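You operate a simulated robot arm through the tools that you are given. There is no shell and no other tool. Be economical: measure what you need, move in short steps, check, and stop when the job is done.

The job below is to be done with a simulated two-armed robot. You get a single attempt, and the scene is never put back.

## Task
Take the stubby roller and leave it in the inside of the orange kit tray. Then fetch the black roller from the green mat by the head cradle and stand it on the green mat by the roller press. Then take the stubby spring and leave it on top of the teal loom. Then take the silver spacer and leave it on top of the silver fork bracket. Then open the lower bench drawer, put the silver bracket from the green mat by the roller press in the inside of the lower bench drawer and shut the drawer again. Then press the blue-tag button three times. Do these in the order given. Set down upright: black roller, silver bracket.

It is judged by the outcome, as a careful person would: the job done as asked, and still so three seconds after it is handed in. It fails if anything else is knocked over, pushed out of place, dropped, spilled or broken.

## Robot
Two 7-joint arms with three-finger grippers on one trunk, on a base that drives. Base frame: it is fixed to the floor where the robot stands at the start and does not move with it; the origin is under the middle of the robot, x ahead of it, y to its left, z up; the surface under the hand at the start is at about z = 840. Lengths are in mm, angles in degrees, forces in N, time in s.
The left shoulder is at the start at [70, 165, 1163], the right one opposite. With the tool pointing down near the work surface each hand reaches from about 380 to 880 mm from the robot's upright axis, wherever it stands, measured 20 degrees to its own side. Places, roughly: black roller (3x3x12 cm) [600, -200, 900]; blue-tag button [-1500, -3100, 900]; green mat by the roller press [600, 700, 800]; inside of the lower bench drawer [-1700, -1000, 100]; inside of the orange kit tray (13x25 cm) [-1620, 980, 780]; lower bench drawer [-1600, -1000, 100]; silver bracket (6x5x5 cm) [700, 900, 900]; silver fork bracket (8x5x4 cm) [700, 500, 900]; silver spacer (4x4x3 cm) [400, 800, 900]; stubby roller (3x3x3 cm) [800, -200, 900]; stubby spring (3x3x3 cm) [700, -900, 900]; teal loom (13x6x4 cm) [500, -300, 900]. Payload 3.91 kg a hand.
The tool frame of a hand sits at the grasp point between the pads (the TCP): z along the fingers, y along the line on which they close. The tips reach 30 mm beyond it. The gripper opens to 116 mm. The gripper's body begins 73 mm behind the TCP.
Orientation is told as [roll, pitch, yaw] about the base's x, y, z axes, in that order, counted from this pose: with the fingers straight down and closing along the base's y, the tool's x points along the base's -x, its y along +y and its z along -z.

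## Interface
- The arms move only by the tool drive_tool. It takes "left_plan", "right_plan" or both (then of equal length, played together; a hand with none holds still); each is a list of rows, each a list of 6 numbers: the shift along the tool's x, y, z in units of 500 mm (1.0 is 500 mm), then the turn, a rotation vector about the tool's x, y, z in units of 180 degrees (1.0 is 180 degrees). In form: [[tx, ty, tz, rx, ry, rz], ...]. A call has 1 to 8 rows; each row is the pose to reach, as a shift and turn from the pose commanded when the call began, along the tool's axes at that moment. "left_fingers" and "right_fingers" are, for a hand that has rows, the opening in per cent of the stroke, from 0 (shut) to 100 (fully open), set as the call begins (left out, the last holds). A call with a number of a shift or a turn outside -1 to 1 is refused whole. A row lasts 0.2 s, in which the tool goes at most 50 mm and 8.6 degrees; a call with a longer step from one row to the next is refused whole, and so is a gripper value outside its range. Where a pose cannot be reached the arm comes as near as it can. A force on the tool above 40 N (or 10 N above the force at the start of the call, whichever is more), or a blocked arm, ends the call early, and 0.2 s more pass. The fingers move at their own pace (about 153 mm/s each) and stop on an object; they squeeze with about 31 N. The grip force told is the motor's: it shows also when the fingers shut on nothing. Time passes only in rows, and 0.2 s behind the last, so rows that repeat a pose let the fingers close. It gives the time, the measured TCP pose, the force on the tool (base axes), the opening and the grip force at its end, in the units of the frame above (readings bear some noise), with the torque about the TCP (base axes, N m) and any sound that the robot's microphone picked up.
- Cameras (640 x 400 px; columns grow to the right, rows downward): "scene" is now at [118.3, 0.6, 1465.8]; the picture's right is [-0.05, -1.00, 0.00], its down [-0.73, 0.03, -0.68] and it looks along [0.68, -0.03, -0.73] (base axes); focal length 214 px, centre (320, 200). "left" rides on the left gripper at [75, 17, -88] in its tool frame; the picture's right is [-0.22, 0.97, 0.00], its down [-0.70, -0.16, -0.70] and it looks along [-0.68, -0.16, 0.71] (tool axes); focal length 247 px, centre (320, 200). "right" rides on the right gripper at [52, 56, -88] in its tool frame; the picture's right is [-0.73, 0.68, 0.00], its down [-0.49, -0.52, -0.70] and it looks along [-0.48, -0.51, 0.71] (tool axes); focal length 247 px, centre (320, 200). There is no depth. A picture from a camera that has moved, and an enlarged one, comes with that camera's place and axes in the base frame and with its lens. The place of the scene camera against the robot may be out by one fixed shift of up to 12 mm in any direction.
- camera(camera): a new picture of that camera. No time passes.
- lift_body(by): slides the trunk up (or, below 0, down) by that many mm; the arms and the scene camera ride with it, the base frame stays. It gives what a move gives, with no picture.
- roll_base(legs): drives the robot by 1 to 6 legs, each [ahead, left, turn to the left] in mm, mm and degrees, along the robot's own axes; the way and the turn of a leg run together, so that a leg with both is an arc; at most 1500 mm and 180 degrees a leg. The arms and the cameras ride along, it lands a little off, and it stops where it bumps. It gives what a move gives.
- head_to(pan, tilt): turns the head with the scene camera to pan (to the left, within 86 degrees either way) and tilt (down, from -29 to 69), counted from straight ahead of the robot. It gives what a move gives.
- zoom(camera, box): a new picture of the part [left, top, right, bottom] of that camera's present view, enlarged. No time passes.
- job_done(): hands the job in; it is judged then, once.

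Work in short steps. Places have to be worked out from the pictures, the camera data and where the tool is seen: move nearer, look again, correct. Check each grasp and each placing, and mend what went wrong. You have 196 turns and 176 pictures in all, those below and enlarged ones among them. Open the grippers and draw the arms clear of the work before you hand the job in, unless the task says otherwise.

The tools are called as a command line: name --argument value ..., lists and objects as JSON in quotes. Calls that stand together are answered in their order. drive_tool: Moves the arms, as the interface text tells. Its arguments: {"type":"object","properties":{"left_plan":{"type":"array","items":{"type":"array","items":{"type":"number"}}},"left_fingers":{"type":"number"},"right_plan":{"type":"array","items":{"type":"array","items":{"type":"number"}}},"right_fingers":{"type":"number"}},"required":[]} The other tools are called the same way: lift_body (by) slides the trunk up or down; roll_base (legs) drives the base; head_to (pan, tilt) turns the head that bears the scene camera; camera (camera) takes a picture; zoom (camera, box) takes an enlarged picture of a part of a camera's view; job_done () hands the job in.

At the start:

```text
time: 0.0
left_ee_pos: [578.5, 337.6, 1097.5]
left_tcp_rot: [0.0, 0.0, -0.1]
left_force: [0.8, -0.3, -0.7]
left_moment: [0.02, 0.0, 0.0]
left_gripper_width: 116.0
left_grip_force: 0.1
right_ee_pos: [425.0, -82.3, 1127.8]
right_tcp_rot: [-0.1, 0.1, 0.0]
right_force: [-0.1, -0.3, 0.9]
right_moment: [-0.01, -0.02, 0.01]
right_gripper_width: 115.9
right_grip_force: 0.0
trunk travel left (down, up): [-700.0, 140.0]
robot x, y, heading: [-0.6, 1.7, 0.0]
head pan, tilt: [-2.7, 47.0]
```

scene: 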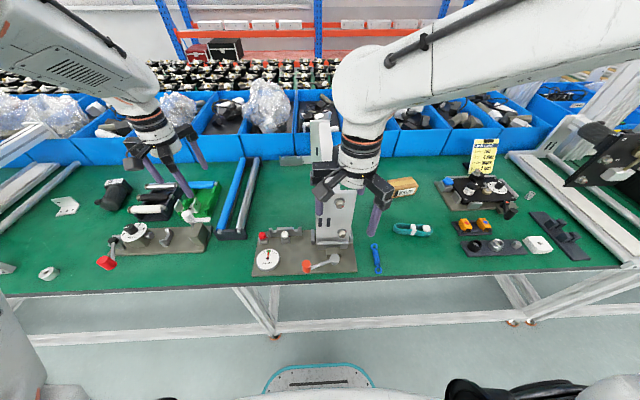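
right: 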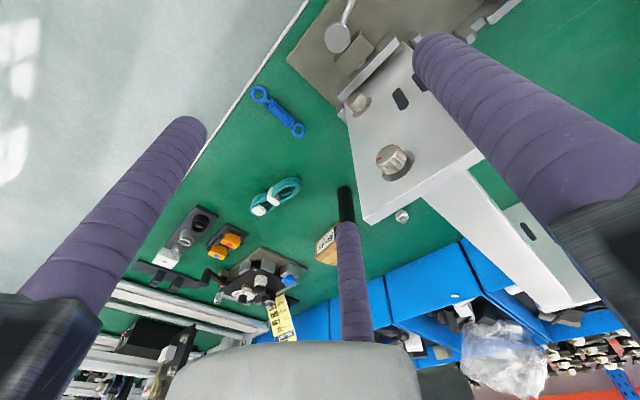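
left: 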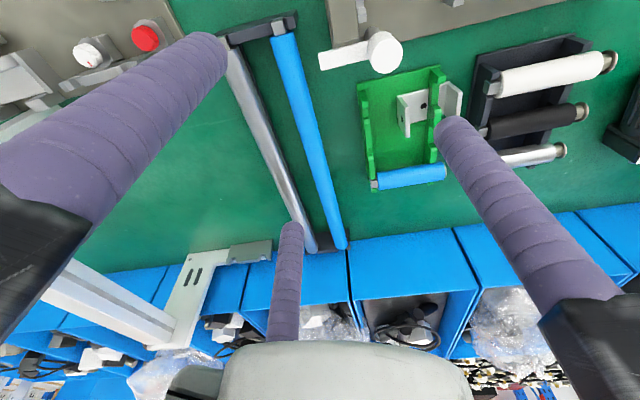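

I'll look at the scene in detail first, enlarging the left and right halves of the scene view.

zoom --camera "scene" --box '[360, 120, 640, 295]'

zoom --camera "scene" --box '[0, 120, 280, 295]'

zoom --camera "right" --box '[120, 60, 440, 320]'

```text
2.29 times, centred on (500, 208) of scene
camera zoom: at [118.3, 0.6, 1465.8], right [-0.05, -1.0, 0.0], down [-0.73, 0.03, -0.68], along [0.68, -0.03, -0.73], focal length 490 px, centre (-91, 183)
```

zoom: 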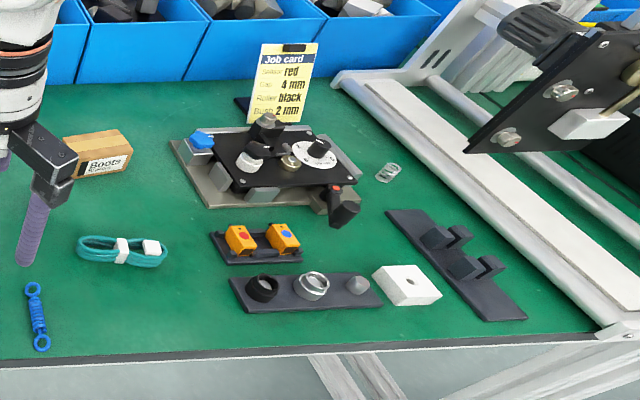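

```text
2.29 times, centred on (140, 208) of scene
camera zoom: at [118.3, 0.6, 1465.8], right [-0.05, -1.0, 0.0], down [-0.73, 0.03, -0.68], along [0.68, -0.03, -0.73], focal length 490 px, centre (731, 183)
```

zoom: 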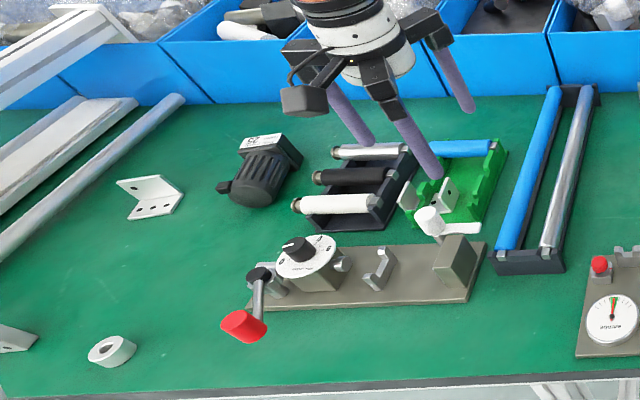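

```text
1.54 times, centred on (280, 190) of right
camera zoom: at [374.1, -25.8, 1216.9], right [0.73, 0.68, 0.0], down [0.49, -0.52, 0.7], along [0.48, -0.51, -0.71], focal length 380 px, centre (382, 215)
```

zoom: 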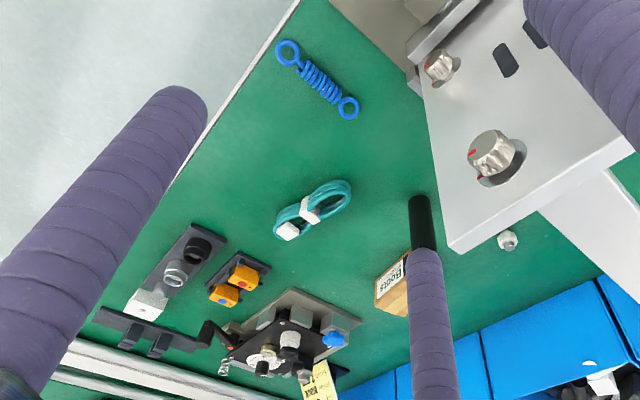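

The stubby roller looks to be near (784,-200) and the black roller near (560,-173). I'll move the right hand sideways so that the scene camera can see both.

drive_tool --right_plan '[[0, -0.1, 0, 0, 0, 0], [0, -0.2, 0, 0, 0, 0], [0, -0.3, 0, 0, 0, 0], [0, -0.4, 0, 0, 0, 0], [0, -0.5, 0, 0, 0, 0], [0, -0.6, 0, 0, 0, 0], [0, -0.7, 0, 0, 0, 0], [0, -0.8, 0, 0, 0, 0]]'

camera --camera "scene"

zoom --camera "scene" --box '[280, 110, 440, 210]'

```text
time: 1.8
left_ee_pos: [580.0, 335.5, 1098.5]
left_tcp_rot: [0.0, 0.0, 0.0]
left_force: [0.3, -0.3, -1.0]
left_moment: [0.03, -0.03, -0.01]
left_gripper_width: 116.1
left_grip_force: 0.0
right_ee_pos: [425.7, -487.3, 1127.6]
right_tcp_rot: [0.2, 0.0, -0.1]
right_force: [0.4, -0.6, -0.1]
right_moment: [0.04, 0.0, -0.02]
right_gripper_width: 116.1
right_grip_force: 0.1
trunk travel left (down, up): [-700.0, 140.0]
robot x, y, heading: [-0.8, 0.5, -0.1]
head pan, tilt: [-2.7, 47.0]
```

```text
169 pictures are left
camera scene: at [118.1, -1.4, 1465.9], right [-0.05, -1.0, 0.0], down [-0.73, 0.04, -0.68], along [0.68, -0.03, -0.73], focal length 214 px, centre (320, 200)
```

scene: 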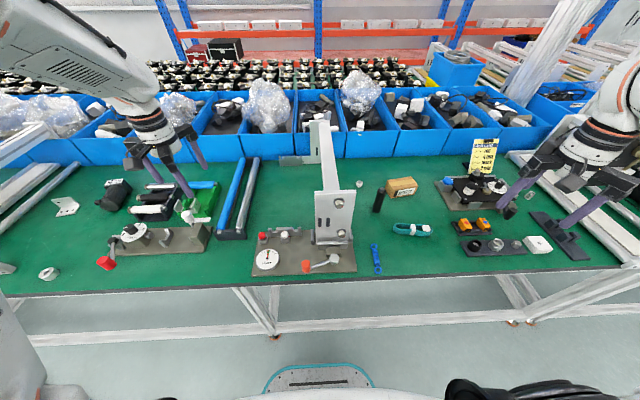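

```text
4.00 times, centred on (360, 160) of scene
camera zoom: at [118.1, -1.4, 1465.9], right [-0.05, -1.0, 0.0], down [-0.73, 0.04, -0.68], along [0.68, -0.03, -0.73], focal length 858 px, centre (160, 360)
```

zoom: 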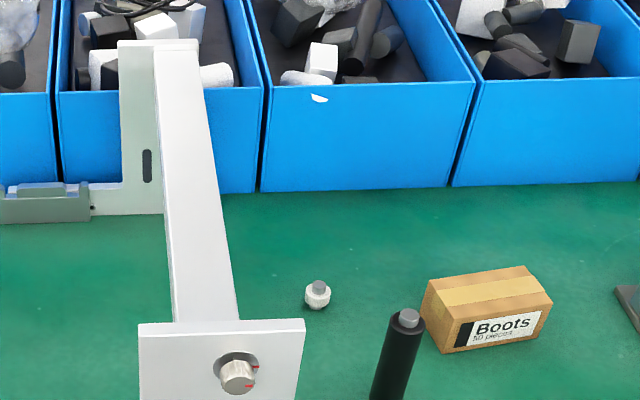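

The stubby roller stands at about (772,-197) and the black roller at about (628,-238). I'll move the right hand above the stubby roller with the fingers partly open.

drive_tool --right_plan '[[-0.08, 0.06, 0, 0, 0, 0], [-0.16, 0.12, 0, 0, 0, 0], [-0.24, 0.18, 0, 0, 0, 0], [-0.32, 0.24, 0, 0, 0, 0], [-0.4, 0.3, 0, 0, 0, 0], [-0.48, 0.36, 0, 0, 0, 0], [-0.56, 0.42, 0, 0, 0, 0], [-0.63, 0.49, 0, 0, 0, 0]]' --right_fingers 62

camera --camera "right"

```text
time: 3.6
left_ee_pos: [581.4, 340.0, 1095.5]
left_tcp_rot: [-0.1, 0.1, 0.0]
left_force: [-0.6, 0.5, -0.1]
left_moment: [0.0, 0.0, -0.01]
left_gripper_width: 116.2
left_grip_force: 0.0
right_ee_pos: [742.1, -234.1, 1129.8]
right_tcp_rot: [-0.2, 0.1, 0.1]
right_force: [0.4, 0.1, 0.0]
right_moment: [0.0, 0.02, -0.01]
right_gripper_width: 71.7
right_grip_force: 0.0
trunk travel left (down, up): [-700.0, 140.0]
robot x, y, heading: [-3.1, 1.4, 0.0]
head pan, tilt: [-2.7, 47.0]
```

```text
167 pictures are left
camera right: at [690.4, -176.2, 1218.0], right [0.73, 0.68, 0.0], down [0.49, -0.52, 0.7], along [0.48, -0.51, -0.71], focal length 247 px, centre (320, 200)
```

right: 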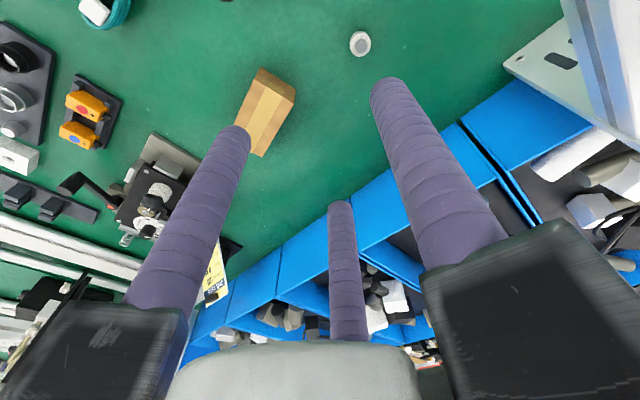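

The wrist view puts the roller at (777,-197). I'll descend to about z = 930 above it and check.

drive_tool --right_plan '[[-0.035, 0.037, 0.05, 0, 0, 0], [-0.07, 0.074, 0.12, 0, 0, 0], [-0.07, 0.074, 0.21, 0, 0, 0], [-0.07, 0.074, 0.3, 0, 0, 0], [-0.07, 0.074, 0.39, 0, 0, 0], [-0.07, 0.074, 0.39, 0, 0, 0]]'

camera --camera "right"

```text
time: 5.0
left_ee_pos: [578.1, 337.0, 1098.0]
left_tcp_rot: [0.1, 0.1, -0.1]
left_force: [-0.3, -0.4, 0.4]
left_moment: [-0.02, -0.02, 0.0]
left_gripper_width: 116.1
left_grip_force: 0.0
right_ee_pos: [774.1, -201.6, 933.5]
right_tcp_rot: [0.1, -0.1, 0.0]
right_force: [-0.4, -0.4, 0.5]
right_moment: [0.0, -0.02, -0.01]
right_gripper_width: 71.9
right_grip_force: 0.0
trunk travel left (down, up): [-700.0, 140.0]
robot x, y, heading: [1.5, -2.5, -0.1]
head pan, tilt: [-2.7, 47.0]
```

```text
166 pictures are left
camera right: at [722.4, -144.9, 1023.0], right [0.73, 0.68, 0.0], down [0.49, -0.52, 0.7], along [0.48, -0.51, -0.71], focal length 247 px, centre (320, 200)
```

right: 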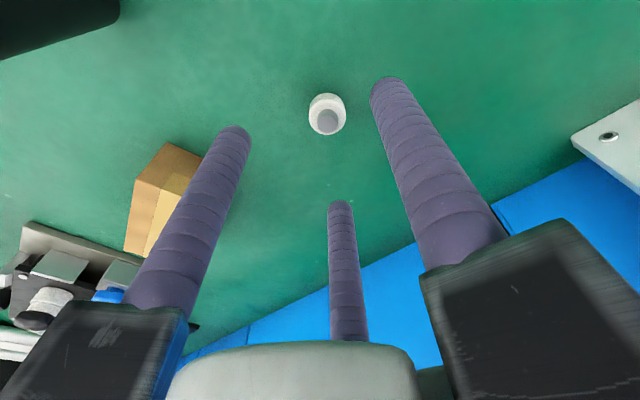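

The roller is at about (779,-198), between the fingers. I'll descend to z ≈ 871 and then close.

drive_tool --right_plan '[[-0.008, 0.006, 0.06, 0, 0, 0], [-0.008, 0.006, 0.125, 0, 0, 0], [-0.008, 0.006, 0.125, 0, 0, 0]]'

drive_tool --right_plan '[[0, 0, 0, 0, 0, 0], [0, 0, 0, 0, 0, 0], [0, 0, 0, 0, 0, 0]]' --right_fingers 0

camera --camera "right"

```text
time: 5.8
left_ee_pos: [580.5, 338.0, 1096.6]
left_tcp_rot: [0.0, 0.0, 0.1]
left_force: [-0.2, -0.9, 0.8]
left_moment: [0.04, 0.0, 0.0]
left_gripper_width: 116.1
left_grip_force: 0.1
right_ee_pos: [778.2, -196.9, 871.5]
right_tcp_rot: [0.0, 0.0, 0.1]
right_force: [0.3, -0.2, -0.7]
right_moment: [0.0, -0.01, 0.03]
right_gripper_width: 71.8
right_grip_force: 0.1
trunk travel left (down, up): [-700.0, 140.0]
robot x, y, heading: [-2.4, 2.1, -0.1]
head pan, tilt: [-2.7, 47.0]
```

```text
time: 6.6
left_ee_pos: [579.4, 337.4, 1097.3]
left_tcp_rot: [0.0, -0.1, -0.1]
left_force: [0.0, -0.4, -0.4]
left_moment: [-0.04, 0.02, 0.01]
left_gripper_width: 116.0
left_grip_force: 0.1
right_ee_pos: [778.4, -198.3, 870.1]
right_tcp_rot: [0.0, 0.0, 0.1]
right_force: [0.6, -0.3, -1.1]
right_moment: [0.03, 0.03, 0.01]
right_gripper_width: 23.9
right_grip_force: 30.7
trunk travel left (down, up): [-700.0, 140.0]
robot x, y, heading: [1.1, -1.2, 0.2]
head pan, tilt: [-2.7, 47.0]
```

```text
165 pictures are left
camera right: at [727.8, -140.0, 959.5], right [0.73, 0.68, 0.0], down [0.49, -0.52, 0.7], along [0.48, -0.51, -0.71], focal length 247 px, centre (320, 200)
```

right: 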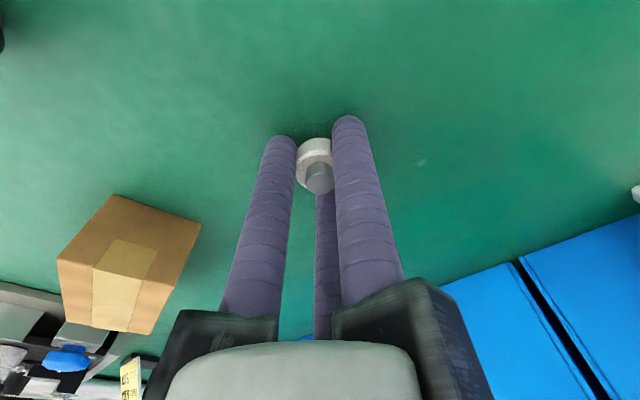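

The roller is held at 24 mm opening. I'll lift it and bring it back over the clear part.

drive_tool --right_plan '[[0, 0, -0.08, 0, 0, 0], [0, 0, -0.17, 0, 0, 0], [0, 0, -0.26, 0, 0, 0], [0, 0, -0.35, 0, 0, 0], [0, 0, -0.44, 0, 0, 0], [0, 0, -0.52, 0, 0, 0], [0.05, -0.07, -0.52, 0, 0, 0], [0.1, -0.14, -0.52, 0, 0, 0]]'

drive_tool --right_plan '[[0.09, 0, 0, 0, 0, 0], [0.18, 0, 0, 0, 0, 0], [0.27, 0, 0, 0, 0, 0], [0.36, 0, 0, 0, 0, 0], [0.45, 0, 0, 0, 0, 0], [0.54, 0, 0, 0, 0, 0], [0.6, 0, 0, 0, 0, 0]]'

head_to --pan 86 --tilt 25

camera --camera "scene"

head_to --pan -86 --tilt 25

camera --camera "scene"

```text
time: 8.4
left_ee_pos: [578.7, 336.7, 1098.6]
left_tcp_rot: [0.2, 0.0, 0.0]
left_force: [-0.2, 0.2, -0.7]
left_moment: [-0.04, -0.02, -0.02]
left_gripper_width: 115.9
left_grip_force: 0.0
right_ee_pos: [727.4, -270.4, 1132.7]
right_tcp_rot: [0.1, 0.0, 0.0]
right_force: [0.4, -0.4, -0.4]
right_moment: [0.02, -0.05, 0.0]
right_gripper_width: 23.7
right_grip_force: 31.2
trunk travel left (down, up): [-700.0, 140.0]
robot x, y, heading: [-5.3, 2.8, -0.2]
head pan, tilt: [-2.7, 47.0]
```

```text
time: 10.0
left_ee_pos: [580.4, 338.8, 1097.7]
left_tcp_rot: [-0.2, 0.0, -0.1]
left_force: [0.0, 0.2, -1.0]
left_moment: [0.04, -0.01, -0.01]
left_gripper_width: 115.9
left_grip_force: 0.0
right_ee_pos: [466.6, -291.3, 1109.8]
right_tcp_rot: [3.2, 0.3, -0.8]
right_force: [0.5, -0.6, -0.1]
right_moment: [-0.03, 0.03, -0.02]
right_gripper_width: 24.0
right_grip_force: 31.0
right hand out of reach, approached as far as the arm can: row 6, 7
trunk travel left (down, up): [-700.0, 140.0]
robot x, y, heading: [-1.1, 2.9, -0.1]
head pan, tilt: [-2.7, 47.0]
```

```text
time: 11.6
left_ee_pos: [579.7, 336.7, 1097.5]
left_tcp_rot: [0.0, 0.0, -0.1]
left_force: [0.0, -0.5, 0.2]
left_moment: [-0.02, 0.05, -0.02]
left_gripper_width: 116.1
left_grip_force: 0.0
right_ee_pos: [466.6, -290.8, 1109.8]
right_tcp_rot: [3.1, 0.5, -0.5]
right_force: [-0.3, 0.1, 0.0]
right_moment: [-0.02, 0.02, -0.01]
right_gripper_width: 24.0
right_grip_force: 31.3
trunk travel left (down, up): [-700.0, 140.0]
robot x, y, heading: [-1.6, 2.7, 0.1]
head pan, tilt: [85.9, 25.0]
```

```text
164 pictures are left
camera scene: at [108.1, -1.2, 1452.3], right [-0.08, -1.0, 0.0], down [-0.84, 0.07, -0.54], along [0.54, -0.04, -0.84], focal length 214 px, centre (320, 200)
```

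scene: 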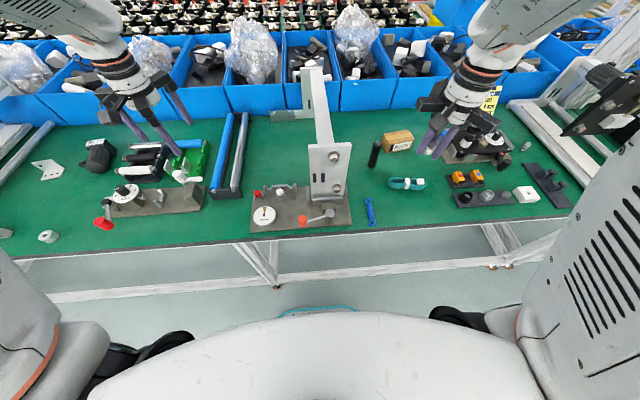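

```text
time: 14.2
left_ee_pos: [579.7, 336.5, 1098.1]
left_tcp_rot: [0.0, -0.1, 0.0]
left_force: [0.5, 0.2, 1.7]
left_moment: [-0.03, 0.01, -0.03]
left_gripper_width: 116.1
left_grip_force: 0.1
right_ee_pos: [467.9, -290.3, 1111.0]
right_tcp_rot: [3.1, 0.2, -0.5]
right_force: [-0.3, -0.4, 0.3]
right_moment: [0.03, -0.02, -0.02]
right_gripper_width: 24.3
right_grip_force: 31.2
trunk travel left (down, up): [-700.0, 140.0]
robot x, y, heading: [-2.2, 4.5, -0.3]
head pan, tilt: [-85.9, 25.0]
```

```text
163 pictures are left
camera scene: at [83.2, -76.5, 1500.2], right [-0.88, -0.48, 0.0], down [-0.2, 0.36, -0.91], along [0.44, -0.8, -0.41], focal length 214 px, centre (320, 200)
```

scene: 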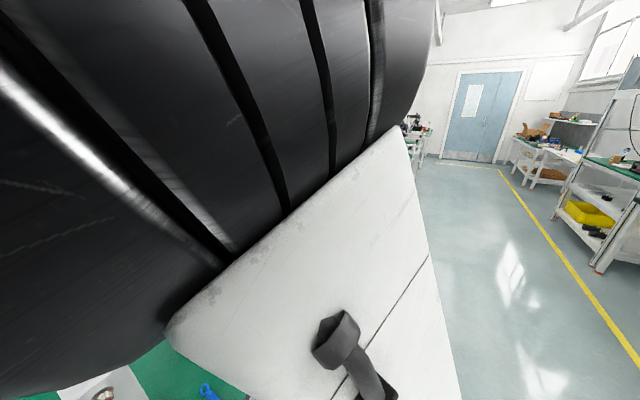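

The head pictures don't match the reported pan, so it may still be settling. I'll take another one.

camera --camera "scene"

head_to --pan 0 --tilt 30

```text
162 pictures are left
camera scene: at [83.2, -76.5, 1500.2], right [-0.88, -0.48, 0.0], down [-0.2, 0.36, -0.91], along [0.44, -0.8, -0.41], focal length 214 px, centre (320, 200)
```

scene: 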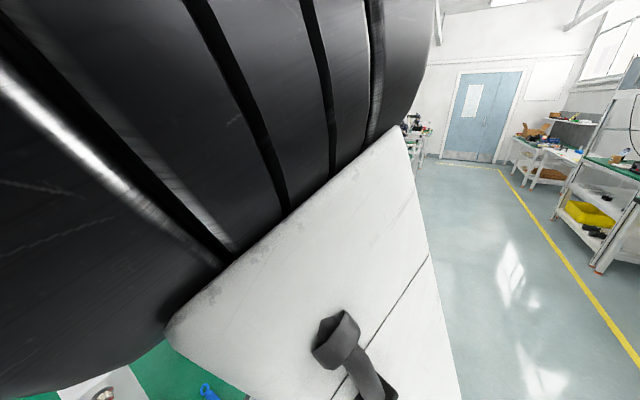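

```text
time: 15.8
left_ee_pos: [579.2, 337.2, 1097.9]
left_tcp_rot: [0.0, 0.1, 0.0]
left_force: [0.0, -0.4, 0.3]
left_moment: [0.0, 0.0, -0.05]
left_gripper_width: 116.4
left_grip_force: 0.0
right_ee_pos: [467.0, -289.5, 1110.9]
right_tcp_rot: [3.0, 0.1, -0.5]
right_force: [0.5, -1.1, -0.1]
right_moment: [0.0, -0.01, 0.0]
right_gripper_width: 23.9
right_grip_force: 30.8
trunk travel left (down, up): [-700.0, 140.0]
robot x, y, heading: [1.8, 1.1, -0.1]
head pan, tilt: [0.0, 30.0]
```

I'll back off 500 mm, turn round and look at the other benches.

roll_base --legs '[[-500, 0, 0], [0, 0, 90]]'

camera --camera "scene"

```text
time: 22.6
left_ee_pos: [-822.0, 586.4, 1096.9]
left_tcp_rot: [-0.1, 0.0, 89.5]
left_force: [-0.3, -0.2, 0.9]
left_moment: [0.0, -0.02, -0.02]
left_gripper_width: 116.1
left_grip_force: 0.0
right_ee_pos: [-194.1, 466.5, 1108.1]
right_tcp_rot: [2.9, 0.4, 88.8]
right_force: [0.5, 0.5, 0.0]
right_moment: [-0.03, 0.0, 0.0]
right_gripper_width: 24.2
right_grip_force: 31.0
trunk travel left (down, up): [-700.0, 140.0]
robot x, y, heading: [-489.3, 3.8, 89.7]
head pan, tilt: [0.0, 30.0]
```

```text
161 pictures are left
camera scene: at [-472.0, 143.5, 1493.8], right [0.94, -0.33, 0.0], down [-0.16, -0.45, -0.88], along [0.29, 0.83, -0.48], focal length 214 px, centre (320, 200)
```

scene: 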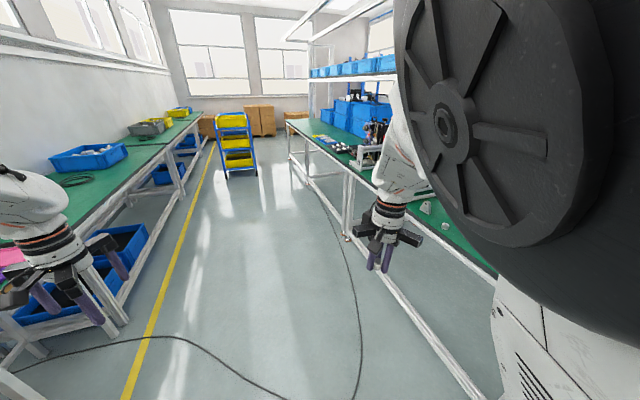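

The right elbow crowds the head, so I'll extend the right hand forward 150 mm and look again.

drive_tool --right_plan '[[-0.09, 0, 0, 0, 0, 0], [-0.18, 0, 0, 0, 0, 0], [-0.27, 0, 0, 0, 0, 0], [-0.3, 0, 0, 0, 0, 0]]'

head_to --pan 45 --tilt 35

camera --camera "scene"

```text
time: 23.6
left_ee_pos: [-820.9, 586.0, 1097.2]
left_tcp_rot: [0.0, 0.0, 89.4]
left_force: [-0.5, 0.0, 0.2]
left_moment: [0.03, 0.01, -0.01]
left_gripper_width: 116.3
left_grip_force: 0.0
right_ee_pos: [-189.2, 618.0, 1107.9]
right_tcp_rot: [3.0, 0.4, 88.8]
right_force: [-0.3, -0.4, -0.2]
right_moment: [0.02, -0.02, -0.02]
right_gripper_width: 24.0
right_grip_force: 31.2
trunk travel left (down, up): [-700.0, 140.0]
robot x, y, heading: [-490.7, 5.6, 89.5]
head pan, tilt: [0.0, 30.0]
```

```text
time: 24.7
left_ee_pos: [-820.9, 586.3, 1097.3]
left_tcp_rot: [0.1, 0.0, 89.4]
left_force: [-0.8, -0.3, 0.0]
left_moment: [-0.01, -0.01, 0.01]
left_gripper_width: 116.1
left_grip_force: 0.0
right_ee_pos: [-188.7, 617.2, 1107.3]
right_tcp_rot: [3.0, 0.4, 88.8]
right_force: [0.3, 0.3, -1.0]
right_moment: [0.02, 0.02, 0.02]
right_gripper_width: 24.0
right_grip_force: 30.9
trunk travel left (down, up): [-700.0, 140.0]
robot x, y, heading: [-489.1, 1.8, 89.3]
head pan, tilt: [45.0, 35.0]
```

```text
160 pictures are left
camera scene: at [-563.2, 120.5, 1483.5], right [0.72, 0.7, 0.0], down [0.4, -0.41, -0.82], along [-0.57, 0.59, -0.57], focal length 214 px, centre (320, 200)
```

scene: 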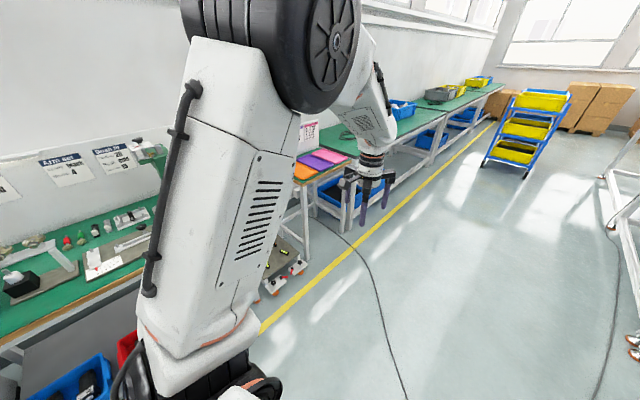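

The orange tray lies near (-1600,1000) on a small stand. I'll turn to face it and strafe alongside, keeping some distance.

roll_base --legs '[[0, 0, 90], [0, -780, 0], [300, 0, 0]]'

head_to --pan -10 --tilt 45

camera --camera "scene"

```text
time: 34.4
left_ee_pos: [-1350.3, 489.5, 1096.5]
left_tcp_rot: [0.0, 0.0, 177.5]
left_force: [-0.6, -1.2, 0.5]
left_moment: [-0.02, -0.01, -0.02]
left_gripper_width: 116.0
left_grip_force: 0.1
right_ee_pos: [-1362.0, 1121.3, 1109.1]
right_tcp_rot: [3.1, 0.4, 176.9]
right_force: [-0.5, 0.1, 0.2]
right_moment: [0.01, -0.01, -0.01]
right_gripper_width: 23.8
right_grip_force: 31.2
trunk travel left (down, up): [-700.0, 140.0]
robot x, y, heading: [-760.4, 798.1, 177.5]
head pan, tilt: [45.0, 35.0]
```

```text
time: 35.6
left_ee_pos: [-1351.3, 489.4, 1098.0]
left_tcp_rot: [0.0, 0.1, 177.6]
left_force: [0.9, 0.1, 0.4]
left_moment: [0.0, 0.02, -0.02]
left_gripper_width: 116.2
left_grip_force: 0.1
right_ee_pos: [-1362.0, 1121.1, 1107.6]
right_tcp_rot: [3.0, 0.3, 176.8]
right_force: [0.3, -0.4, -0.5]
right_moment: [0.02, 0.01, 0.02]
right_gripper_width: 24.1
right_grip_force: 31.4
trunk travel left (down, up): [-700.0, 140.0]
robot x, y, heading: [-755.5, 801.8, 177.6]
head pan, tilt: [-10.0, 45.0]
```

```text
159 pictures are left
camera scene: at [-898.9, 824.4, 1468.6], right [0.22, 0.98, 0.0], down [0.69, -0.15, -0.71], along [-0.69, 0.15, -0.71], focal length 214 px, centre (320, 200)
```

scene: 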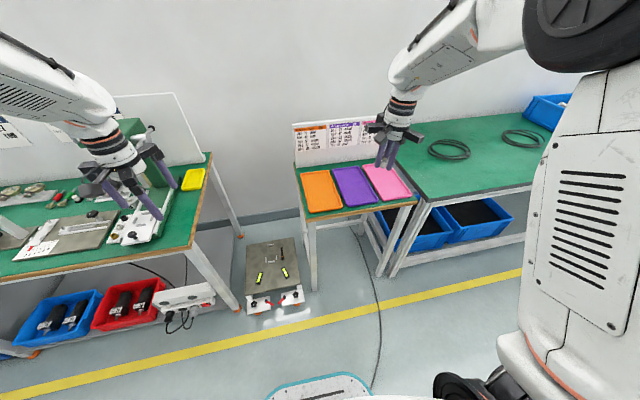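

The orange tray centre is about (-1621,988). I'll pull the left hand back 100 mm and drive 150 mm closer.

drive_tool --left_plan '[[0.1, 0, -0.05, 0, 0, 0], [0.2, 0, -0.1, 0, 0, 0]]'

roll_base --legs '[[150, 0, 0]]'

camera --camera "right"

camera --camera "scene"

```text
refused: row 1 steps farther than a row can; nothing moved
```

```text
time: 37.0
left_ee_pos: [-1499.5, 497.3, 1098.1]
left_tcp_rot: [0.1, -0.1, 177.4]
left_force: [0.6, 0.4, -0.4]
left_moment: [-0.01, 0.03, -0.01]
left_gripper_width: 115.9
left_grip_force: 0.0
right_ee_pos: [-1509.4, 1128.6, 1110.2]
right_tcp_rot: [3.0, 0.2, 176.8]
right_force: [0.0, 0.2, -2.0]
right_moment: [0.01, 0.01, -0.03]
right_gripper_width: 24.0
right_grip_force: 30.8
trunk travel left (down, up): [-700.0, 140.0]
robot x, y, heading: [-907.5, 804.9, 177.2]
head pan, tilt: [-10.0, 45.0]
```

```text
158 pictures are left
camera right: at [-1459.6, 1075.8, 1201.3], right [-0.77, -0.64, 0.03], down [-0.46, 0.59, 0.67], along [-0.45, 0.5, -0.74], focal length 247 px, centre (320, 200)
```

right: 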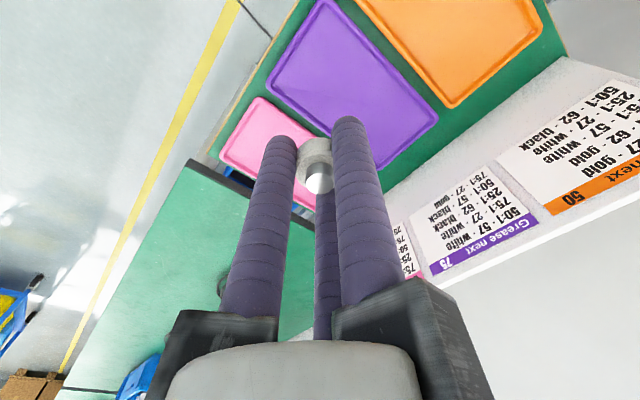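

```text
157 pictures are left
camera scene: at [-1045.8, 831.4, 1469.0], right [0.22, 0.98, 0.0], down [0.69, -0.15, -0.71], along [-0.69, 0.15, -0.71], focal length 214 px, centre (320, 200)
```

scene: 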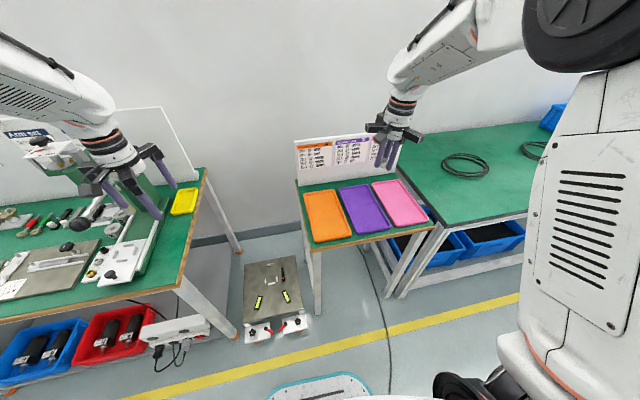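

I'll bring the hand above the tray centre at (-1618,981) and start down.

drive_tool --right_plan '[[-0.05, 0.076, 0, 0, 0, 0], [-0.1, 0.152, 0, 0, 0, 0], [-0.15, 0.228, 0, 0, 0, 0], [-0.203, 0.304, 0, 0, 0, 0], [-0.203, 0.304, 0.09, 0, 0, 0], [-0.203, 0.304, 0.18, 0, 0, 0], [-0.203, 0.304, 0.27, 0, 0, 0], [-0.203, 0.304, 0.36, 0, 0, 0]]'

camera --camera "right"

camera --camera "scene"

```text
time: 38.8
left_ee_pos: [-1502.2, 498.2, 1097.1]
left_tcp_rot: [0.0, 0.0, 177.5]
left_force: [0.4, -0.2, 0.4]
left_moment: [0.04, -0.04, -0.03]
left_gripper_width: 115.8
left_grip_force: 0.1
right_ee_pos: [-1621.3, 972.8, 934.5]
right_tcp_rot: [3.2, 0.4, 176.8]
right_force: [0.8, -0.4, -0.7]
right_moment: [0.01, -0.01, -0.01]
right_gripper_width: 23.6
right_grip_force: 31.4
trunk travel left (down, up): [-700.0, 140.0]
robot x, y, heading: [-908.6, 803.9, 177.1]
head pan, tilt: [-10.0, 45.0]
```

```text
156 pictures are left
camera right: at [-1572.1, 919.1, 1027.5], right [-0.77, -0.64, 0.03], down [-0.46, 0.59, 0.67], along [-0.44, 0.5, -0.74], focal length 247 px, centre (320, 200)
```

right: 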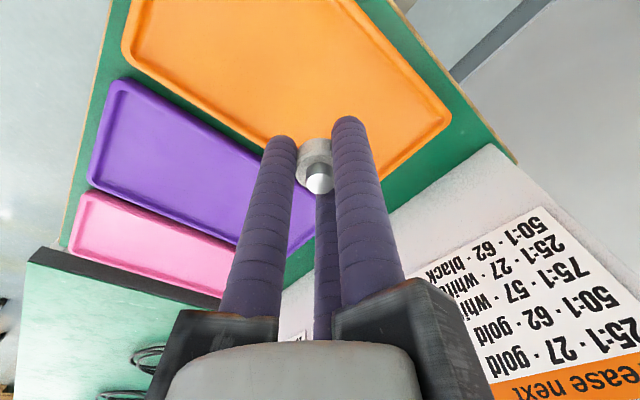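

```text
155 pictures are left
camera scene: at [-1049.3, 832.1, 1468.6], right [0.22, 0.98, 0.0], down [0.69, -0.16, -0.71], along [-0.69, 0.15, -0.71], focal length 214 px, centre (320, 200)
```

scene: 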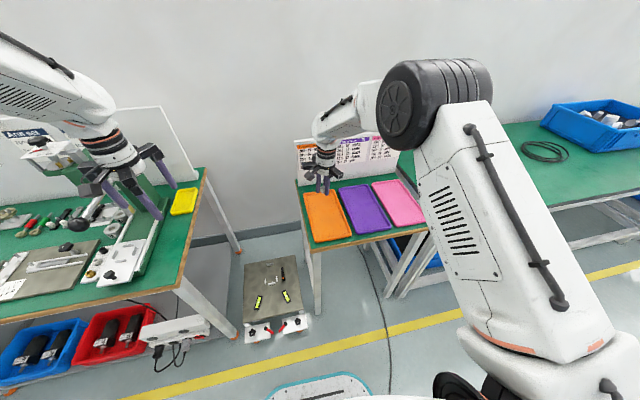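

The tray centre works out at (-1615,983). I'll lower gently until contact, expecting the TCP at about 816.

drive_tool --right_plan '[[0, -0.016, 0.08, 0, 0, 0], [0, -0.016, 0.16, 0, 0, 0], [0, -0.016, 0.2, 0, 0, 0], [0, -0.016, 0.22, 0, 0, 0], [0, -0.016, 0.22, 0, 0, 0]]'

camera --camera "right"

```text
time: 40.0
left_ee_pos: [-1500.4, 496.9, 1097.2]
left_tcp_rot: [0.0, -0.1, 177.4]
left_force: [0.3, 0.2, -0.3]
left_moment: [0.01, 0.0, 0.03]
left_gripper_width: 116.2
left_grip_force: 0.0
right_ee_pos: [-1617.8, 974.7, 827.2]
right_tcp_rot: [3.0, 0.3, 176.7]
right_force: [0.1, 0.5, 0.2]
right_moment: [0.03, -0.01, 0.01]
right_gripper_width: 23.8
right_grip_force: 30.7
trunk travel left (down, up): [-700.0, 140.0]
robot x, y, heading: [-908.2, 804.8, 177.3]
head pan, tilt: [-10.0, 45.0]
```

```text
154 pictures are left
camera right: at [-1568.7, 922.6, 918.8], right [-0.77, -0.64, 0.03], down [-0.46, 0.59, 0.67], along [-0.45, 0.5, -0.74], focal length 247 px, centre (320, 200)
```

right: 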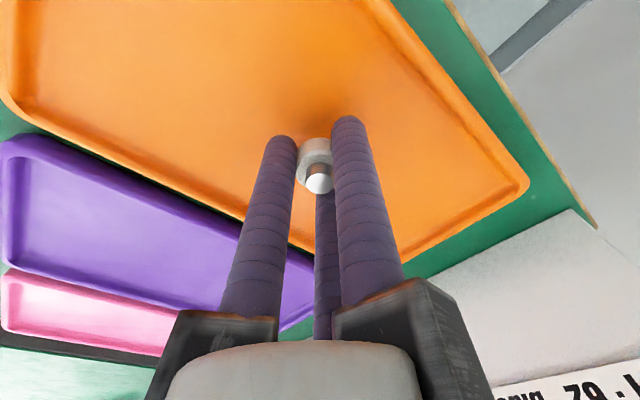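

Still above the floor. I'll descend in 3 mm steps until contact registers.

drive_tool --right_plan '[[0, 0, 0.006, 0, 0, 0], [0, 0, 0.012, 0, 0, 0], [0, 0, 0.018, 0, 0, 0], [0, 0, 0.024, 0, 0, 0]]'

```text
time: 41.0
left_ee_pos: [-1499.0, 497.8, 1098.7]
left_tcp_rot: [0.2, -0.1, 177.2]
left_force: [0.6, 0.2, -0.1]
left_moment: [0.02, 0.02, 0.0]
left_gripper_width: 115.9
left_grip_force: 0.0
right_ee_pos: [-1618.3, 975.2, 817.5]
right_tcp_rot: [3.0, 0.2, 176.9]
right_force: [2.3, 2.3, 15.4]
right_moment: [0.16, -0.06, 0.0]
right_gripper_width: 23.7
right_grip_force: 31.5
trunk travel left (down, up): [-700.0, 140.0]
robot x, y, heading: [-904.5, 805.6, 177.2]
head pan, tilt: [-10.0, 45.0]
```

Contact is felt (15 N up) at TCP 817, so the roller is on the tray floor. I'll open the fingers a little and rise straight up.

drive_tool --right_plan '[[0, 0, -0.002, 0, 0, 0], [0, 0, -0.002, 0, 0, 0], [0, 0, -0.03, 0, 0, 0], [0, 0, -0.1, 0, 0, 0], [0, 0, -0.19, 0, 0, 0], [0, 0, -0.28, 0, 0, 0]]' --right_fingers 50

camera --camera "right"

```text
time: 41.3
left_ee_pos: [-1499.6, 497.3, 1096.9]
left_tcp_rot: [-0.1, -0.2, 177.2]
left_force: [-0.1, 0.2, 0.9]
left_moment: [-0.02, -0.06, -0.01]
left_gripper_width: 115.9
left_grip_force: 0.2
right_ee_pos: [-1615.5, 974.6, 817.5]
right_tcp_rot: [3.2, 0.5, 177.0]
right_force: [12.5, -0.3, 19.1]
right_moment: [0.33, 0.18, -0.01]
right_gripper_width: 53.2
right_grip_force: 0.2
trunk travel left (down, up): [-700.0, 140.0]
robot x, y, heading: [-907.7, 805.3, 177.7]
head pan, tilt: [-10.0, 45.0]
stopped in row 1 (right hand): the force on the tool passed its limit at 62 N (the readings are from after the stop); the commanded pose is now the measured one
```

```text
153 pictures are left
camera right: at [-1566.4, 919.8, 910.3], right [-0.77, -0.64, 0.03], down [-0.46, 0.59, 0.67], along [-0.45, 0.5, -0.75], focal length 247 px, centre (320, 200)
```

right: 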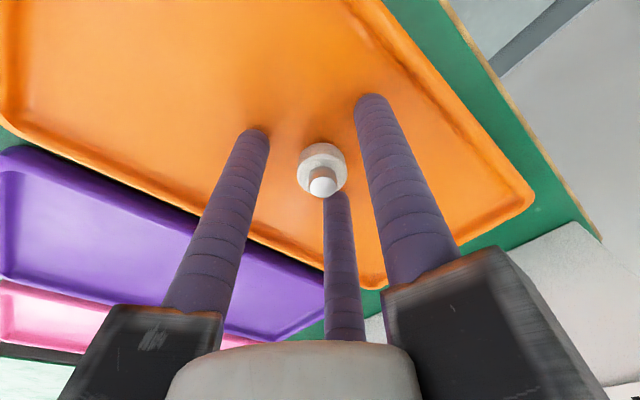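

The roller stands free. I'll rise straight up now.

drive_tool --right_plan '[[0, 0, -0.03, 0, 0, 0], [0, 0, -0.1, 0, 0, 0], [0, 0, -0.19, 0, 0, 0], [0, 0, -0.28, 0, 0, 0], [0, 0, -0.37, 0, 0, 0], [0, 0, -0.46, 0, 0, 0], [0, 0, -0.55, 0, 0, 0]]'

camera --camera "right"

```text
time: 42.9
left_ee_pos: [-1500.5, 497.3, 1098.1]
left_tcp_rot: [0.1, -0.1, 177.3]
left_force: [0.5, -0.4, -1.5]
left_moment: [0.02, 0.02, 0.0]
left_gripper_width: 116.0
left_grip_force: 0.1
right_ee_pos: [-1618.2, 990.4, 1091.8]
right_tcp_rot: [3.1, 0.7, 177.0]
right_force: [0.1, -1.4, -0.7]
right_moment: [0.04, 0.02, -0.01]
right_gripper_width: 58.1
right_grip_force: 0.1
trunk travel left (down, up): [-700.0, 140.0]
robot x, y, heading: [-907.9, 804.6, 177.3]
head pan, tilt: [-10.0, 45.0]
```

```text
152 pictures are left
camera right: at [-1569.6, 936.6, 1183.7], right [-0.77, -0.64, 0.03], down [-0.46, 0.59, 0.66], along [-0.44, 0.5, -0.75], focal length 247 px, centre (320, 200)
```

right: 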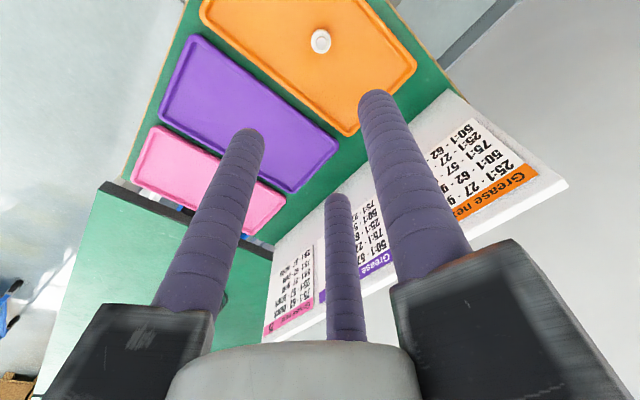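

The roller is in the orange tray. I'll level and pull back the right hand, then return to the first bench.

drive_tool --right_plan '[[0.05, 0, -0.02, 0.0172, -0.004, 0], [0.12, 0, -0.04, 0.0172, -0.004, 0], [0.2, 0, -0.06, 0.0172, -0.004, 0]]'

roll_base --legs '[[-480, 0, 0], [0, 0, -177], [0, -790, 0], [300, 0, 0]]'

head_to --pan -10 --tilt 47

camera --camera "scene"

```text
time: 43.7
left_ee_pos: [-1500.7, 496.6, 1097.8]
left_tcp_rot: [0.0, -0.1, 177.3]
left_force: [0.7, 0.4, 0.0]
left_moment: [0.02, 0.03, -0.01]
left_gripper_width: 116.0
left_grip_force: 0.0
right_ee_pos: [-1517.7, 985.9, 1122.1]
right_tcp_rot: [-0.1, -0.1, 176.9]
right_force: [0.1, 0.3, 0.5]
right_moment: [-0.02, 0.02, 0.0]
right_gripper_width: 57.9
right_grip_force: 0.0
trunk travel left (down, up): [-700.0, 140.0]
robot x, y, heading: [-906.0, 806.3, 177.4]
head pan, tilt: [-10.0, 45.0]
```

```text
time: 59.4
left_ee_pos: [485.8, 349.1, 1098.4]
left_tcp_rot: [0.1, -0.1, 2.1]
left_force: [0.0, -0.3, 0.4]
left_moment: [0.01, -0.01, 0.0]
left_gripper_width: 116.1
left_grip_force: 0.0
right_ee_pos: [544.3, -133.7, 1122.0]
right_tcp_rot: [0.2, -0.1, 1.7]
right_force: [0.7, -0.2, -0.2]
right_moment: [0.0, -0.02, 0.01]
right_gripper_width: 57.9
right_grip_force: 0.1
trunk travel left (down, up): [-700.0, 140.0]
robot x, y, heading: [-82.8, -10.1, 1.9]
head pan, tilt: [-10.0, 45.0]
```

```text
time: 60.0
left_ee_pos: [486.9, 349.6, 1096.7]
left_tcp_rot: [0.0, -0.1, 2.1]
left_force: [0.3, 0.7, -0.3]
left_moment: [0.04, -0.03, -0.02]
left_gripper_width: 115.9
left_grip_force: 0.1
right_ee_pos: [545.1, -135.5, 1121.8]
right_tcp_rot: [0.0, -0.1, 1.7]
right_force: [0.1, 0.9, 0.2]
right_moment: [0.03, 0.03, -0.01]
right_gripper_width: 58.1
right_grip_force: 0.1
trunk travel left (down, up): [-700.0, 140.0]
robot x, y, heading: [-85.9, -7.0, 2.1]
head pan, tilt: [-10.0, 47.0]
```

```text
151 pictures are left
camera scene: at [37.1, -13.3, 1465.8], right [-0.14, -0.99, 0.0], down [-0.72, 0.1, -0.68], along [0.68, -0.09, -0.73], focal length 214 px, centre (320, 200)
```

scene: 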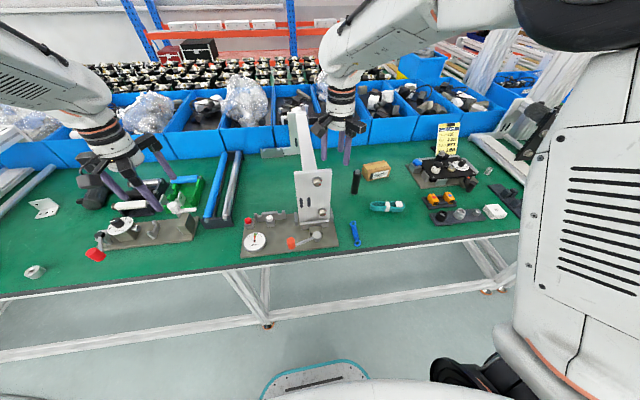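

I'll shift the right hand away from the cradle plate and over the black roller at about (626,-238).

drive_tool --right_plan '[[0, -0.09, 0, 0, 0, 0], [0, -0.18, 0, 0, 0, 0], [-0.05, -0.21, 0, 0, 0, 0], [-0.1, -0.21, 0, 0, 0, 0], [-0.1, -0.21, 0, 0, 0, 0]]'

camera --camera "right"

zoom --camera "scene" --box '[280, 130, 440, 230]'

```text
time: 61.2
left_ee_pos: [485.1, 350.2, 1097.4]
left_tcp_rot: [0.0, -0.1, 2.1]
left_force: [0.3, -0.1, 0.1]
left_moment: [0.02, 0.0, 0.0]
left_gripper_width: 116.1
left_grip_force: 0.0
right_ee_pos: [598.5, -237.6, 1123.1]
right_tcp_rot: [0.2, 0.0, 1.6]
right_force: [-0.4, -0.5, 0.2]
right_moment: [-0.02, 0.0, 0.01]
right_gripper_width: 57.9
right_grip_force: 0.1
trunk travel left (down, up): [-700.0, 140.0]
robot x, y, heading: [-79.3, -7.3, 1.7]
head pan, tilt: [-10.0, 47.0]
```

```text
150 pictures are left
camera right: at [544.6, -182.6, 1210.8], right [0.71, 0.7, 0.0], down [0.5, -0.51, 0.7], along [0.49, -0.5, -0.71], focal length 247 px, centre (320, 200)
```

right: 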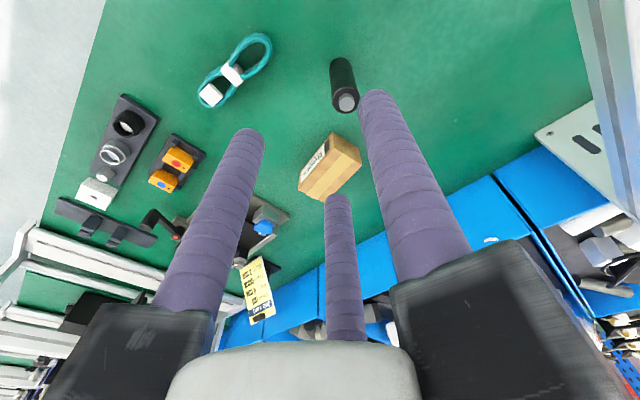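

```text
4.00 times, centred on (360, 180) of scene
camera zoom: at [35.6, -13.6, 1466.0], right [-0.14, -0.99, 0.0], down [-0.72, 0.1, -0.68], along [0.68, -0.09, -0.73], focal length 858 px, centre (160, 280)
```

zoom: 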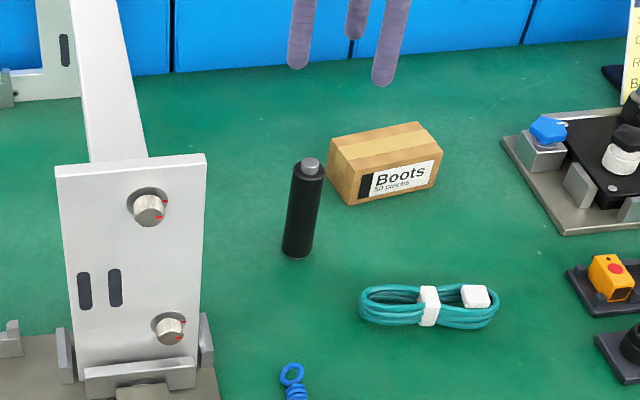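

The black roller stands at about (638,-238). I'll move over it and lower to just above its top.

drive_tool --right_plan '[[-0.079, -0.003, 0, 0, 0, 0], [-0.079, -0.003, 0.08, 0, 0, 0], [-0.079, -0.003, 0.16, 0, 0, 0], [-0.079, -0.003, 0.23, 0, 0, 0], [-0.079, -0.003, 0.23, 0, 0, 0]]' --right_fingers 60

camera --camera "right"

```text
time: 62.4
left_ee_pos: [484.8, 349.6, 1099.3]
left_tcp_rot: [0.0, -0.1, 2.1]
left_force: [-0.7, -0.7, 0.8]
left_moment: [-0.04, -0.02, 0.0]
left_gripper_width: 116.1
left_grip_force: 0.1
right_ee_pos: [636.6, -239.7, 1006.8]
right_tcp_rot: [0.1, -0.2, 1.6]
right_force: [-0.3, 0.9, 0.2]
right_moment: [-0.01, -0.05, 0.04]
right_gripper_width: 69.7
right_grip_force: 0.0
trunk travel left (down, up): [-700.0, 140.0]
robot x, y, heading: [-79.7, -8.0, 2.0]
head pan, tilt: [-10.0, 47.0]
```

```text
148 pictures are left
camera right: at [582.4, -185.1, 1095.4], right [0.71, 0.7, 0.0], down [0.5, -0.51, 0.7], along [0.49, -0.5, -0.71], focal length 247 px, centre (320, 200)
```

right: 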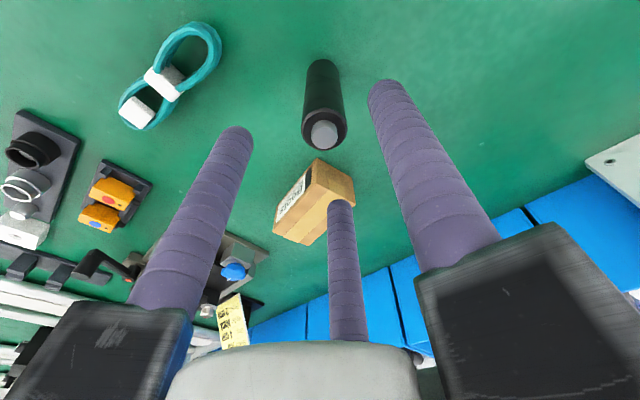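

The roller is centred. I'll descend to TCP ≈ 922 and close.

drive_tool --right_plan '[[0, 0.004, 0.06, 0, 0, 0], [0, 0.004, 0.12, 0, 0, 0], [0, 0.004, 0.17, 0, 0, 0], [0, 0.004, 0.17, 0, 0, 0]]'

drive_tool --right_plan '[[0, 0, 0, 0, 0, 0], [0, 0, 0, 0, 0, 0], [0, 0, 0, 0, 0, 0]]' --right_fingers 0

drive_tool --right_plan '[[0, 0, -0.01, 0, 0, 0], [0, 0, -0.08, 0, 0, 0], [0, 0, -0.17, 0, 0, 0], [0, 0, -0.26, 0, 0, 0], [0, 0, -0.35, 0, 0, 0], [0, 0, -0.42, 0, 0, 0]]'

camera --camera "right"

```text
time: 63.4
left_ee_pos: [486.6, 349.1, 1098.5]
left_tcp_rot: [-0.1, 0.1, 2.1]
left_force: [-0.3, 0.0, 0.5]
left_moment: [-0.03, -0.03, -0.01]
left_gripper_width: 116.2
left_grip_force: 0.1
right_ee_pos: [637.5, -238.0, 920.4]
right_tcp_rot: [0.1, -0.1, 1.8]
right_force: [1.5, -0.1, 0.5]
right_moment: [0.0, 0.01, 0.01]
right_gripper_width: 69.7
right_grip_force: 0.2
trunk travel left (down, up): [-700.0, 140.0]
robot x, y, heading: [-80.1, -7.6, 2.0]
head pan, tilt: [-10.0, 47.0]
```

```text
time: 64.2
left_ee_pos: [485.5, 349.4, 1097.2]
left_tcp_rot: [0.1, -0.1, 2.1]
left_force: [-0.7, 0.0, 0.7]
left_moment: [0.02, 0.02, -0.03]
left_gripper_width: 116.1
left_grip_force: 0.0
right_ee_pos: [637.3, -238.4, 920.7]
right_tcp_rot: [0.1, 0.0, 1.5]
right_force: [0.2, -1.4, 1.6]
right_moment: [-0.11, -0.01, 0.04]
right_gripper_width: 30.2
right_grip_force: 31.4
trunk travel left (down, up): [-700.0, 140.0]
robot x, y, heading: [-80.1, -10.3, 2.1]
head pan, tilt: [-10.0, 47.0]
```

```text
time: 65.6
left_ee_pos: [486.4, 351.4, 1097.1]
left_tcp_rot: [0.0, -0.1, 2.1]
left_force: [0.5, 0.2, 0.8]
left_moment: [0.01, -0.02, 0.02]
left_gripper_width: 115.9
left_grip_force: 0.1
right_ee_pos: [637.3, -239.2, 1132.0]
right_tcp_rot: [0.0, 0.0, 1.6]
right_force: [-0.1, -0.3, -1.2]
right_moment: [-0.01, 0.01, -0.01]
right_gripper_width: 30.0
right_grip_force: 31.1
trunk travel left (down, up): [-700.0, 140.0]
robot x, y, heading: [-83.5, -7.3, 2.1]
head pan, tilt: [-10.0, 47.0]
```

```text
147 pictures are left
camera right: at [583.3, -182.5, 1220.8], right [0.71, 0.7, 0.0], down [0.5, -0.51, 0.7], along [0.49, -0.5, -0.71], focal length 247 px, centre (320, 200)
```

right: 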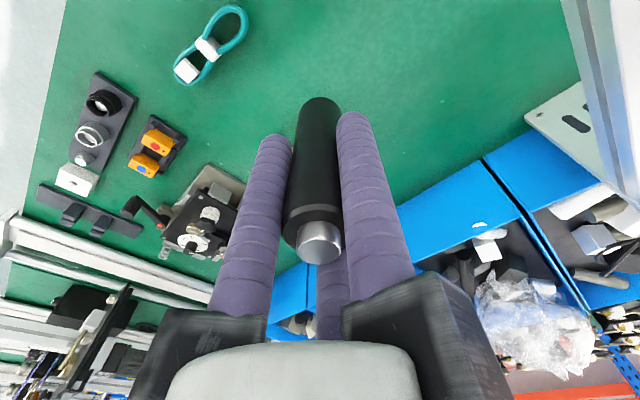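

The black roller is held upright. I'll back off, strafe left well clear of the bench and look at the target area.

roll_base --legs '[[-380, 0, 0], [0, 880, -2]]'

head_to --pan 5 --tilt 32

camera --camera "scene"

```text
time: 72.2
left_ee_pos: [110.1, 1198.5, 1096.7]
left_tcp_rot: [0.1, 0.0, 0.0]
left_force: [0.9, -0.4, 0.3]
left_moment: [0.01, 0.02, 0.0]
left_gripper_width: 115.5
left_grip_force: 0.0
right_ee_pos: [240.9, 605.0, 1131.3]
right_tcp_rot: [0.2, -0.2, -0.4]
right_force: [-0.6, -0.6, -0.7]
right_moment: [0.0, 0.01, 0.01]
right_gripper_width: 29.0
right_grip_force: 31.1
trunk travel left (down, up): [-700.0, 140.0]
robot x, y, heading: [-471.5, 858.3, 0.0]
head pan, tilt: [-10.0, 47.0]
```

```text
time: 73.0
left_ee_pos: [110.1, 1197.3, 1097.1]
left_tcp_rot: [0.0, 0.0, 0.1]
left_force: [-0.1, 0.6, -0.8]
left_moment: [-0.01, -0.04, -0.02]
left_gripper_width: 115.9
left_grip_force: 0.1
right_ee_pos: [241.2, 604.2, 1130.9]
right_tcp_rot: [0.2, -0.1, -0.3]
right_force: [0.4, -0.8, -1.2]
right_moment: [-0.03, 0.01, -0.02]
right_gripper_width: 28.8
right_grip_force: 30.6
trunk travel left (down, up): [-700.0, 140.0]
robot x, y, heading: [-469.3, 859.8, -0.0]
head pan, tilt: [5.0, 32.0]
```

```text
146 pictures are left
camera scene: at [-341.0, 871.5, 1488.1], right [0.09, -1.0, 0.0], down [-0.53, -0.05, -0.85], along [0.84, 0.07, -0.53], focal length 214 px, centre (320, 200)
```

scene: 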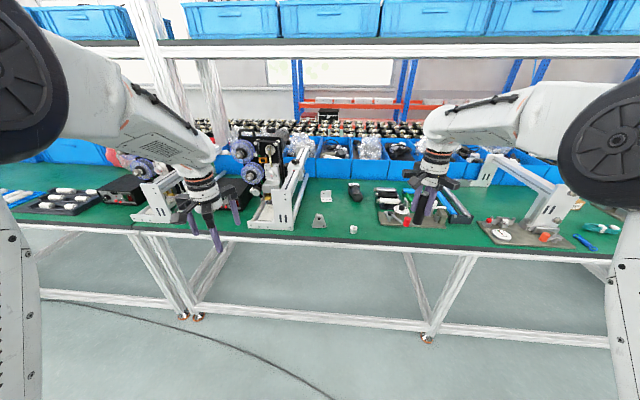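

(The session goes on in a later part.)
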